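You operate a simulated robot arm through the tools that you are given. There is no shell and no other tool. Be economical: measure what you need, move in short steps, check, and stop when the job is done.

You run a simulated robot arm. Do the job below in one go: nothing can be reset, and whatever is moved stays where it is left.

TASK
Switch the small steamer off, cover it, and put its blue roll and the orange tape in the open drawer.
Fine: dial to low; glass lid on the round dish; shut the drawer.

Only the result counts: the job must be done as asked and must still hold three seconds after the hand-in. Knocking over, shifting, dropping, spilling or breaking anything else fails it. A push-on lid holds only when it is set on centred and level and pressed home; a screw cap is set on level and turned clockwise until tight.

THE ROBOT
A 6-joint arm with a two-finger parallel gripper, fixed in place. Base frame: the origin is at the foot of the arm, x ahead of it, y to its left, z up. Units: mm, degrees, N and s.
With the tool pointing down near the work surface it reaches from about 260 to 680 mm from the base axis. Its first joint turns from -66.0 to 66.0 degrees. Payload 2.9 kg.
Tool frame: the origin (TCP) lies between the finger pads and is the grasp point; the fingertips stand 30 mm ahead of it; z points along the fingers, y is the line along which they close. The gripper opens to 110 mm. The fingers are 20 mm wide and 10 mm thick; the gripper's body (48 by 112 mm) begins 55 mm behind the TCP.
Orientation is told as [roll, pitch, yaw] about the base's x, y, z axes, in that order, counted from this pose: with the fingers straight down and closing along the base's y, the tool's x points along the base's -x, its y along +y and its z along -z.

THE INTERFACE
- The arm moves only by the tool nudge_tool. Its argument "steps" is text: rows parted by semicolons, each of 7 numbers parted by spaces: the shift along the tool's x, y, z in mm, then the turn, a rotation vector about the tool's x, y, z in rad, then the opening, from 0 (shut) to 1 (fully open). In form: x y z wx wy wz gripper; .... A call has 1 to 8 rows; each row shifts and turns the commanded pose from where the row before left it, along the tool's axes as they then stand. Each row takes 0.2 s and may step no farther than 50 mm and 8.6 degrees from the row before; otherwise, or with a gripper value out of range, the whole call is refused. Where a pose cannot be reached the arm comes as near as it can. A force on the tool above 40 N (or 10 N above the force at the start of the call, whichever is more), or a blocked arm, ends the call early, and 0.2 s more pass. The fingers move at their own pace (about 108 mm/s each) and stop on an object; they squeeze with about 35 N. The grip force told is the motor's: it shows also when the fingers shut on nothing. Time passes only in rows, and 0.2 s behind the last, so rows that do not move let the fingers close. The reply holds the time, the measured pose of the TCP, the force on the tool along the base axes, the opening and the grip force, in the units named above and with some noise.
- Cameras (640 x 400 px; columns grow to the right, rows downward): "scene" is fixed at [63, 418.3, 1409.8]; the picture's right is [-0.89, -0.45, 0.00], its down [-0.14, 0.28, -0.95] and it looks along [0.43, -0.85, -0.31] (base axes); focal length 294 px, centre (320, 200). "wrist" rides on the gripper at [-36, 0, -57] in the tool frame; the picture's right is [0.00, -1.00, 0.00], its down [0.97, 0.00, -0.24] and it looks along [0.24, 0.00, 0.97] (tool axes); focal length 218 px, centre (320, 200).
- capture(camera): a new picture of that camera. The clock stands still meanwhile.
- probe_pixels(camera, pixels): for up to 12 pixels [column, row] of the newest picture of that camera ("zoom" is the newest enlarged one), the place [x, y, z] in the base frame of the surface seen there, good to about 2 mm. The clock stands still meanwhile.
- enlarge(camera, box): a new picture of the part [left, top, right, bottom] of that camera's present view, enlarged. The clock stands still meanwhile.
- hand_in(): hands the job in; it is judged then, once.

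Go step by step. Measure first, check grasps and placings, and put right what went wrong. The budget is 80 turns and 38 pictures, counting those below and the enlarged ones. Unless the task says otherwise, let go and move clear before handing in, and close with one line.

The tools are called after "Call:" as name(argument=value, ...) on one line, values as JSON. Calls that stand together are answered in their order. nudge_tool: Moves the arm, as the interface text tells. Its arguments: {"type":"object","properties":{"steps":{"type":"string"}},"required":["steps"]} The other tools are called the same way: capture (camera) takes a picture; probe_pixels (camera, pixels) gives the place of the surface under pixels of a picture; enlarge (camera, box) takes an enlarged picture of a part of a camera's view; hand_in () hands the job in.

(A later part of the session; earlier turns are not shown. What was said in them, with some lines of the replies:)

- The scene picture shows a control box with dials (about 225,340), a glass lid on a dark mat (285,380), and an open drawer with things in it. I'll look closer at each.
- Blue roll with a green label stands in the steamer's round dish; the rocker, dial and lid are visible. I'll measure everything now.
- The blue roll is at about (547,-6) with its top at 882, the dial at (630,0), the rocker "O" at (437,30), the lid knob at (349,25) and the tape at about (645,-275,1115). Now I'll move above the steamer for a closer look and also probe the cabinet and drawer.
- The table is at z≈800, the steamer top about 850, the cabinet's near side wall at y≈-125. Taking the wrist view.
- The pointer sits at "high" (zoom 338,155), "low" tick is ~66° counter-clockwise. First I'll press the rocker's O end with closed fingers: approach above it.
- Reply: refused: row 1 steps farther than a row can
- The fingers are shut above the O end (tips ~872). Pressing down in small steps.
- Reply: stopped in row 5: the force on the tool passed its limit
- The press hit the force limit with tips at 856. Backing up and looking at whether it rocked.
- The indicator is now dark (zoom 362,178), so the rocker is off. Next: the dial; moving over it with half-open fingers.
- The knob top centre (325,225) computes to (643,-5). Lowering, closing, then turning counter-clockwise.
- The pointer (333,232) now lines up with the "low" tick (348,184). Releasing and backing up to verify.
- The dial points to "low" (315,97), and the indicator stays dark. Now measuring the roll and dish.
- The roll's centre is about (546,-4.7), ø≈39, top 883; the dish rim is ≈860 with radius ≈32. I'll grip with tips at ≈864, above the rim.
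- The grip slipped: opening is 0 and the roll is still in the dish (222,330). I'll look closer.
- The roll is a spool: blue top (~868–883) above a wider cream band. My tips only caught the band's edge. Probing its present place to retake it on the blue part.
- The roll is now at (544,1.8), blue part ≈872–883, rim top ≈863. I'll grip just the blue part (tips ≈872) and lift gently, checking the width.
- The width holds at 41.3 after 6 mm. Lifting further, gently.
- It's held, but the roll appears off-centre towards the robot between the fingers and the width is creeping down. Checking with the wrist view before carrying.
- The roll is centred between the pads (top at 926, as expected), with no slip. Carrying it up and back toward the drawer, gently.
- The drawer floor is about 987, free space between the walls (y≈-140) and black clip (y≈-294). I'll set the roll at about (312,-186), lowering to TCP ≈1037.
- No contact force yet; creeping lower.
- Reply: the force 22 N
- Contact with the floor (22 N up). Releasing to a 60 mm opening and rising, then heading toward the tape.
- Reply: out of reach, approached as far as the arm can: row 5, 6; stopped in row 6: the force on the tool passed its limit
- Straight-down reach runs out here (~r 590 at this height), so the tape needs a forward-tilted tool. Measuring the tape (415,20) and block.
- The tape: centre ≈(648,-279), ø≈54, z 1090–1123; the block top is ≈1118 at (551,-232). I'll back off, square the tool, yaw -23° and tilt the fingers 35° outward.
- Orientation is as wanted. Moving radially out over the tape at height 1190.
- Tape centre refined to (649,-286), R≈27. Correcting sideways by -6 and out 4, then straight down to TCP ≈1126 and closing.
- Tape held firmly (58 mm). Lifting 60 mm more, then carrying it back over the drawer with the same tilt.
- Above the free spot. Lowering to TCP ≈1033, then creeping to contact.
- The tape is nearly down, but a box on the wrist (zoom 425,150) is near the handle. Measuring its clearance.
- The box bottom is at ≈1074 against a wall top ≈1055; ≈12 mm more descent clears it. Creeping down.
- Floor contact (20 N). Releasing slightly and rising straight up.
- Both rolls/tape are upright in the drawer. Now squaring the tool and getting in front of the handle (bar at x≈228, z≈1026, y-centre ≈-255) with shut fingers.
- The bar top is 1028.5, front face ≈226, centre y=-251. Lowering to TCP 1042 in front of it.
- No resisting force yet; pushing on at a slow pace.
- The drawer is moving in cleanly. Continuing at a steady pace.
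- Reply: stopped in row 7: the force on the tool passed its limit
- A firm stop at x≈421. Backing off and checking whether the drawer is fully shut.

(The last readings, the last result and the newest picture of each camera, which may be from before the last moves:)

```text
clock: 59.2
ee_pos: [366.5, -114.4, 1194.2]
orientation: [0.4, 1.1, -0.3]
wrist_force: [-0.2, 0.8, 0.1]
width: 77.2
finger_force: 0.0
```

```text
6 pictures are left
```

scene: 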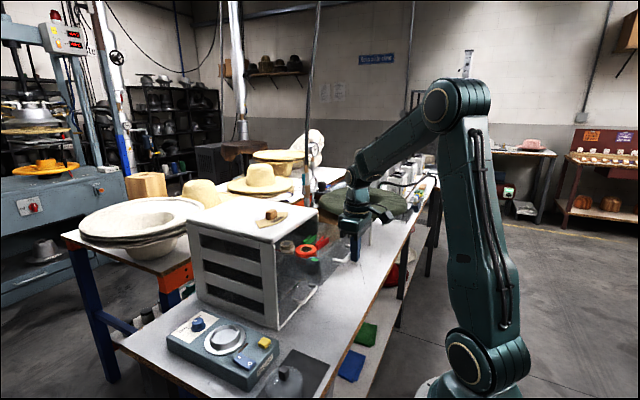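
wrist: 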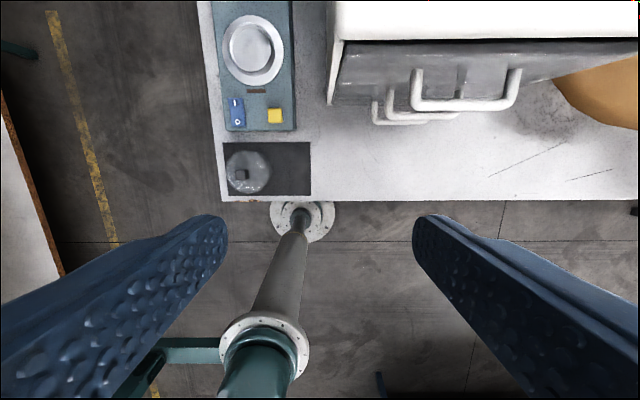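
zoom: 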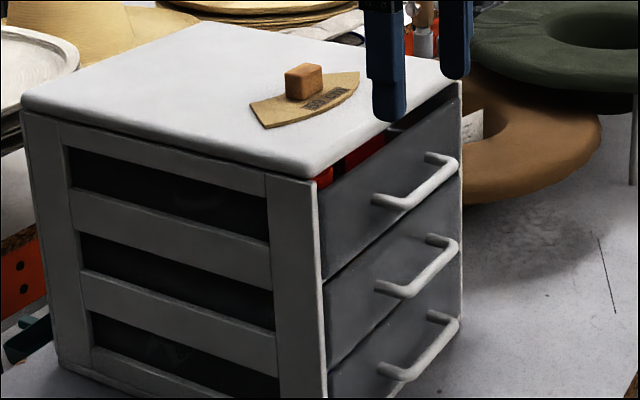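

The drawer looks flush with the others. I'll verify by probing, and take a closer look at the lid (246,172).

Call:
probe_pixels(camera="zoom", pixels=[[340, 230], [345, 310], [355, 370], [420, 195], [420, 280], [315, 250], [315, 340], [400, 150], [365, 150]])

Call:
nudge_tool(steps="0 30 35 0.007 -0.019 -0.005 0.5; 0 35 35 0 0 0 0.5; 0 35 35 0 0 0 0.5; 0 35 35 0 0 0 0.5; -5 5 45 0 0 0 0.5; 0 0 0 0 0 0 0.5")

Call:
enlarge(camera="wrist", box=[240, 150, 400, 250])

```text
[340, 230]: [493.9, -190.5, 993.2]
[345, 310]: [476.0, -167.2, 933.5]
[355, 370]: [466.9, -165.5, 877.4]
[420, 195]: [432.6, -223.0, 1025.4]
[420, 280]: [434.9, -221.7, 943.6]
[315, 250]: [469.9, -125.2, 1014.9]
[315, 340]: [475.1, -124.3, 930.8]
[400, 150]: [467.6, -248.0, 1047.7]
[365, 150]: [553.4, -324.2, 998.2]
```

```text
clock: 60.6
ee_pos: [372.2, 24.9, 1008.5]
orientation: [0.1, -0.1, -0.1]
wrist_force: [0.0, -0.4, 0.4]
width: 55.1
finger_force: 0.0
```

```text
4.00 times, centred on (320, 200) of wrist
```

zoom: 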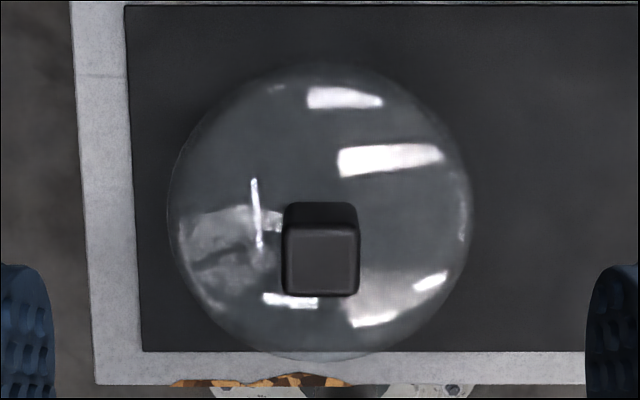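

Drawer shut: handles of the upper two line up at x≈433. The lid knob's top is at about (347,24). Probing knob and dome.

Call:
probe_pixels(camera="zoom", pixels=[[322, 262], [290, 262], [354, 262], [322, 235], [322, 288], [322, 210], [322, 190], [322, 120], [200, 262], [440, 262], [172, 210], [468, 210]])

Call:
enlarge(camera="scene", box=[240, 340, 336, 400])

```text
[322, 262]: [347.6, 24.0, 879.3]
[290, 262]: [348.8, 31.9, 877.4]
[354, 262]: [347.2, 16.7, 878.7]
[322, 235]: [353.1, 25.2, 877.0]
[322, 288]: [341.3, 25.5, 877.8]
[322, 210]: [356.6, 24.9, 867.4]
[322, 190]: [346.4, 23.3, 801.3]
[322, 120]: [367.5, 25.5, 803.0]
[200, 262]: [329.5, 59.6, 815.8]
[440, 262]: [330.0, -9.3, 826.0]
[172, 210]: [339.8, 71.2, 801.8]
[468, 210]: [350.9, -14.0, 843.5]
```

```text
6.67 times, centred on (288, 370) of scene
```

zoom: 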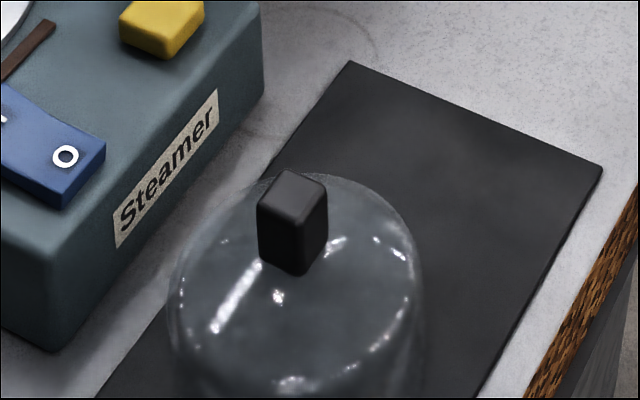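

The knob is ~17 mm wide at (347.5,24.5), top 878.5; the lid body R≈39 goes over the rim (R≈34.5). First I'll measure the empty dish precisely.

Call:
nudge_tool(steps="-47 -8 0 0 0 0 0.5; -47 -8 0 0 0 0 0.5; -47 -8 0 0 0 0 0.5; -47 -7 0 0 0 0 0.5; 0 0 0 0 0 0 0.5; 0 0 0 0 0 0 0.5")

Call:
enlarge(camera="wrist", box=[240, 150, 400, 250])

```text
clock: 62.0
ee_pos: [559.8, -6.0, 1008.7]
orientation: [0.2, -0.1, -0.1]
wrist_force: [0.6, 0.1, -0.2]
width: 55.0
finger_force: 0.1
```

```text
4.00 times, centred on (320, 200) of wrist
```

zoom: 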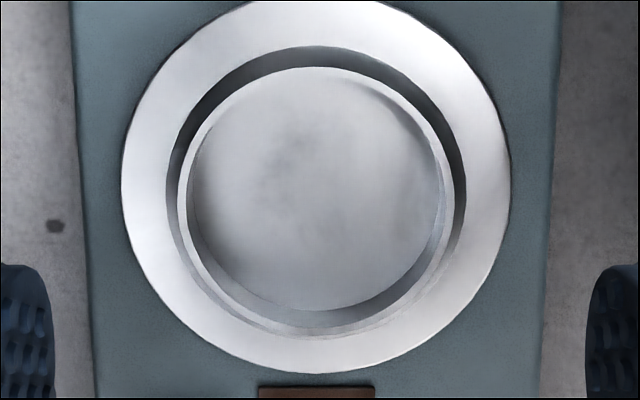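

Call:
probe_pixels(camera="zoom", pixels=[[126, 185], [507, 185], [316, 5], [316, 368], [181, 198], [451, 198], [316, 69], [316, 333], [170, 190], [462, 190], [316, 55], [316, 345]])

```text
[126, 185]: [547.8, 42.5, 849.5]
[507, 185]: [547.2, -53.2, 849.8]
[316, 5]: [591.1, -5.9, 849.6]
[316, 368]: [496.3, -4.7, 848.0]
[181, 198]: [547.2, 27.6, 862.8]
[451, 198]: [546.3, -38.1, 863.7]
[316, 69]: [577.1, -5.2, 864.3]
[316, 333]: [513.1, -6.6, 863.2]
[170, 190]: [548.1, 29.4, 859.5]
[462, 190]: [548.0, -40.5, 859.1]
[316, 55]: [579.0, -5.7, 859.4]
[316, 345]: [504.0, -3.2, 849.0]
```

Dish centre ≈(544.7,-5.3), rim top 863.5. Now going back to the lid knob and gripping it with tips at ≈862.

Call:
nudge_tool(steps="48 7 0 0 0 0 0.5; 48 7 0 0 0 0 0.5; 48 7 0 0 0 0 0.5; 48 7 0 0 0 0 0.5; 20.5 2.5 20 0 0 0 0.5; 0 0 45 0 0 0 0.5; 0 0 35 0 0 0 0.5; 0 0 0 0 0 0 0.5")

Call:
nudge_tool(steps="0 0 10 0 0 0 0.5; 0 0 6 0 0 0 0.5; 0 0 0 0 0 0 0.5; 0 0 0 0 0 0 0; 0 0 0 0 0 0 0; 0 0 0 0 0 0 0")

```text
clock: 63.8
ee_pos: [348.8, 25.8, 909.0]
orientation: [0.1, -0.1, -0.1]
wrist_force: [-0.3, 0.2, -0.3]
width: 55.1
finger_force: 0.1
```

```text
clock: 65.2
ee_pos: [348.2, 24.1, 893.8]
orientation: [0.1, -0.2, -0.2]
wrist_force: [-0.9, -0.4, 0.4]
width: 17.0
finger_force: 34.9
```

Knob gripped (17 mm). Lifting 90 mm gently, then moving over the dish.

Call:
nudge_tool(steps="0 0 -4 0 0 0 0; 0 0 -10 0 0 0 0; 0 0 -20 0 0 0 0; 0 0 -22 0 0 0 0; 0 0 -20 0 0 0 0; 0 0 -14 0 0 0 0; 0 0 0 0 0 0 0")

Call:
nudge_tool(steps="-15 -2.5 0 0 0 0 0; -28 -4 0 0 0 0 0; -32 -5 0 0 0 0 0; -32 -5 0 0 0 0 0; -32 -5 0 0 0 0 0; -32 -5 0 0 0 0 0; -18 -2.5 0 0 0 0 0; -8 -0.8 0 0 0 0 0")

Call:
capture(camera="wrist")

```text
clock: 66.8
ee_pos: [347.6, 24.4, 983.8]
orientation: [0.1, -0.1, -0.1]
wrist_force: [0.7, -0.2, -1.5]
width: 17.0
finger_force: 34.9
```

```text
clock: 68.6
ee_pos: [543.9, -6.1, 984.0]
orientation: [0.1, -0.1, -0.2]
wrist_force: [0.0, -0.4, -0.9]
width: 17.0
finger_force: 35.2
```

```text
2 pictures are left
```

wrist: 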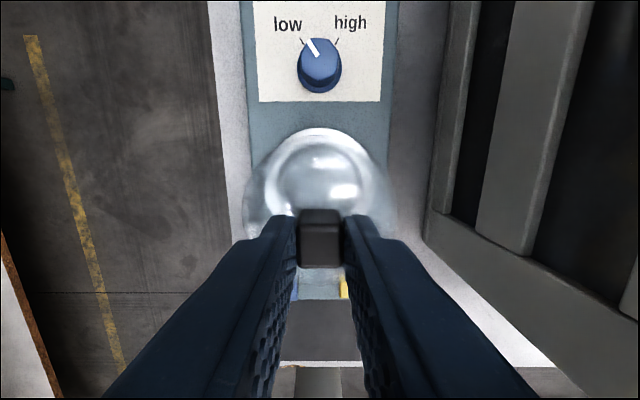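

The lid sits level and centred on the ring (≈320) at z 984. Lowering; rim engagement expected at ≈956, home at ≈941.

Call:
nudge_tool(steps="0 0 12 0 0 0 0; 0 0 10 0 0 0 0; 0 0 5 0 0 0 0; 0 0 3 0 0 0 0; 0 0 0 0 0 0 0")

Call:
nudge_tool(steps="0 0 3 0 0 0 0; 0 0 3 0 0 0 0; 0 0 3 0 0 0 0; 0 0 2 0 0 0 0; 0 0 0 0 0 0 0")

```text
clock: 69.8
ee_pos: [543.9, -6.2, 953.9]
orientation: [0.1, -0.1, -0.1]
wrist_force: [0.5, 0.2, -0.8]
width: 17.2
finger_force: 35.2
```

```text
clock: 71.0
ee_pos: [544.6, -4.7, 942.4]
orientation: [0.1, 0.0, -0.1]
wrist_force: [0.2, 0.2, -1.3]
width: 17.1
finger_force: 35.0
```

The lid passed over the rim without force. Pressing home now.

Call:
nudge_tool(steps="0 0 1 0 0 0 0; 0 0 1 0 0 0 0; 0 0 1 0 0 0 0; 0 0 1 0 0 0 0; 0 0 1 0 0 0 0; 0 0 1 0 0 0 0; 0 0 1 0 0 0 0; 0 0 0 0 0 0 0")

```text
clock: 72.9
ee_pos: [544.9, -6.4, 941.1]
orientation: [0.2, -0.6, 0.1]
wrist_force: [-5.2, 1.1, 3.6]
width: 16.7
finger_force: 35.0
stopped in row 8: the force on the tool passed its limit (the readings are from after the stop); the commanded pose is now the measured one
```

Stopped at >40 N at TCP 941, the predicted home height. Releasing, then confirming with a press on the knob top with shut fingers.

Call:
nudge_tool(steps="0 0 0 0 0 0 0.3; 0 0 0 0 0 0 0.3; 0 0 -20 0 0 0 0.3; 0 0 -30 0 0 0 0.3; 0 0 0 0 0 0 0; 0 0 0 0 0 0 0; 0 0 20 0 0 0 0; 0 0 8 0 0 0 0")

Call:
nudge_tool(steps="0 0 3 0 0 0 0; 0 0 2 0 0 0 0; 0 0 2 0 0 0 0; 0 0 2 0 0 0 0; 0 0 1 0 0 0 0; 0 0 1 0 0 0 0; 0 0 1 0 0 0 0; 0 0 0 0 0 0 0")

```text
clock: 74.7
ee_pos: [544.8, -5.0, 960.5]
orientation: [0.2, -0.5, -0.1]
wrist_force: [-0.6, -0.5, -0.2]
width: 0.3
finger_force: 34.8
```

```text
clock: 75.8
ee_pos: [544.6, -6.2, 955.2]
orientation: [0.2, -0.6, 0.0]
wrist_force: [-5.3, -0.2, 7.4]
width: 0.0
finger_force: 35.1
stopped in row 5: the force on the tool passed its limit (the readings are from after the stop); the commanded pose is now the measured one
```

The knob top held >40 N at z≈925: lid is home. Retreating and taking a final look.

Call:
nudge_tool(steps="0 0 -20 0 0 0 0; 0 0 -45 0 0 0 0; 0 0 -45 0 0 0 0; 30 0 -30 0 0 0 0; 40 0 0 0 0 0 0; 40 0 0 0 0 0 0; 0 0 0 0 0 0 0; 0 0 0 0 0 0 0")

Call:
enlarge(camera="scene", box=[160, 190, 352, 370])

```text
clock: 77.6
ee_pos: [432.9, -5.4, 1093.6]
orientation: [0.1, -0.8, -0.1]
wrist_force: [-0.8, 0.4, -0.3]
width: 0.0
finger_force: 34.7
```

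```text
2.22 times, centred on (256, 280) of scene
```

zoom: 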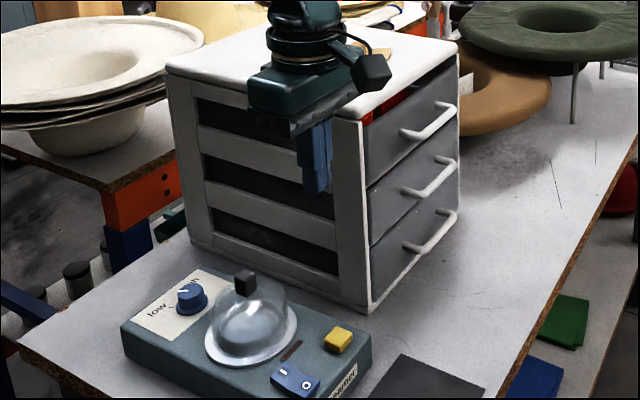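

The last picture shows the lid level on the dish (zoom 250,320), the indicator dark, the dial on low and the drawer shut. Everything is in place and the arm is clear, so I'm handing in.

Call:
hand_in()

```text
The job is handed in.
```

The steamer is off with its dial on low, the glass lid is pressed home on the round dish, and the blue roll and orange tape are in the shut drawer.
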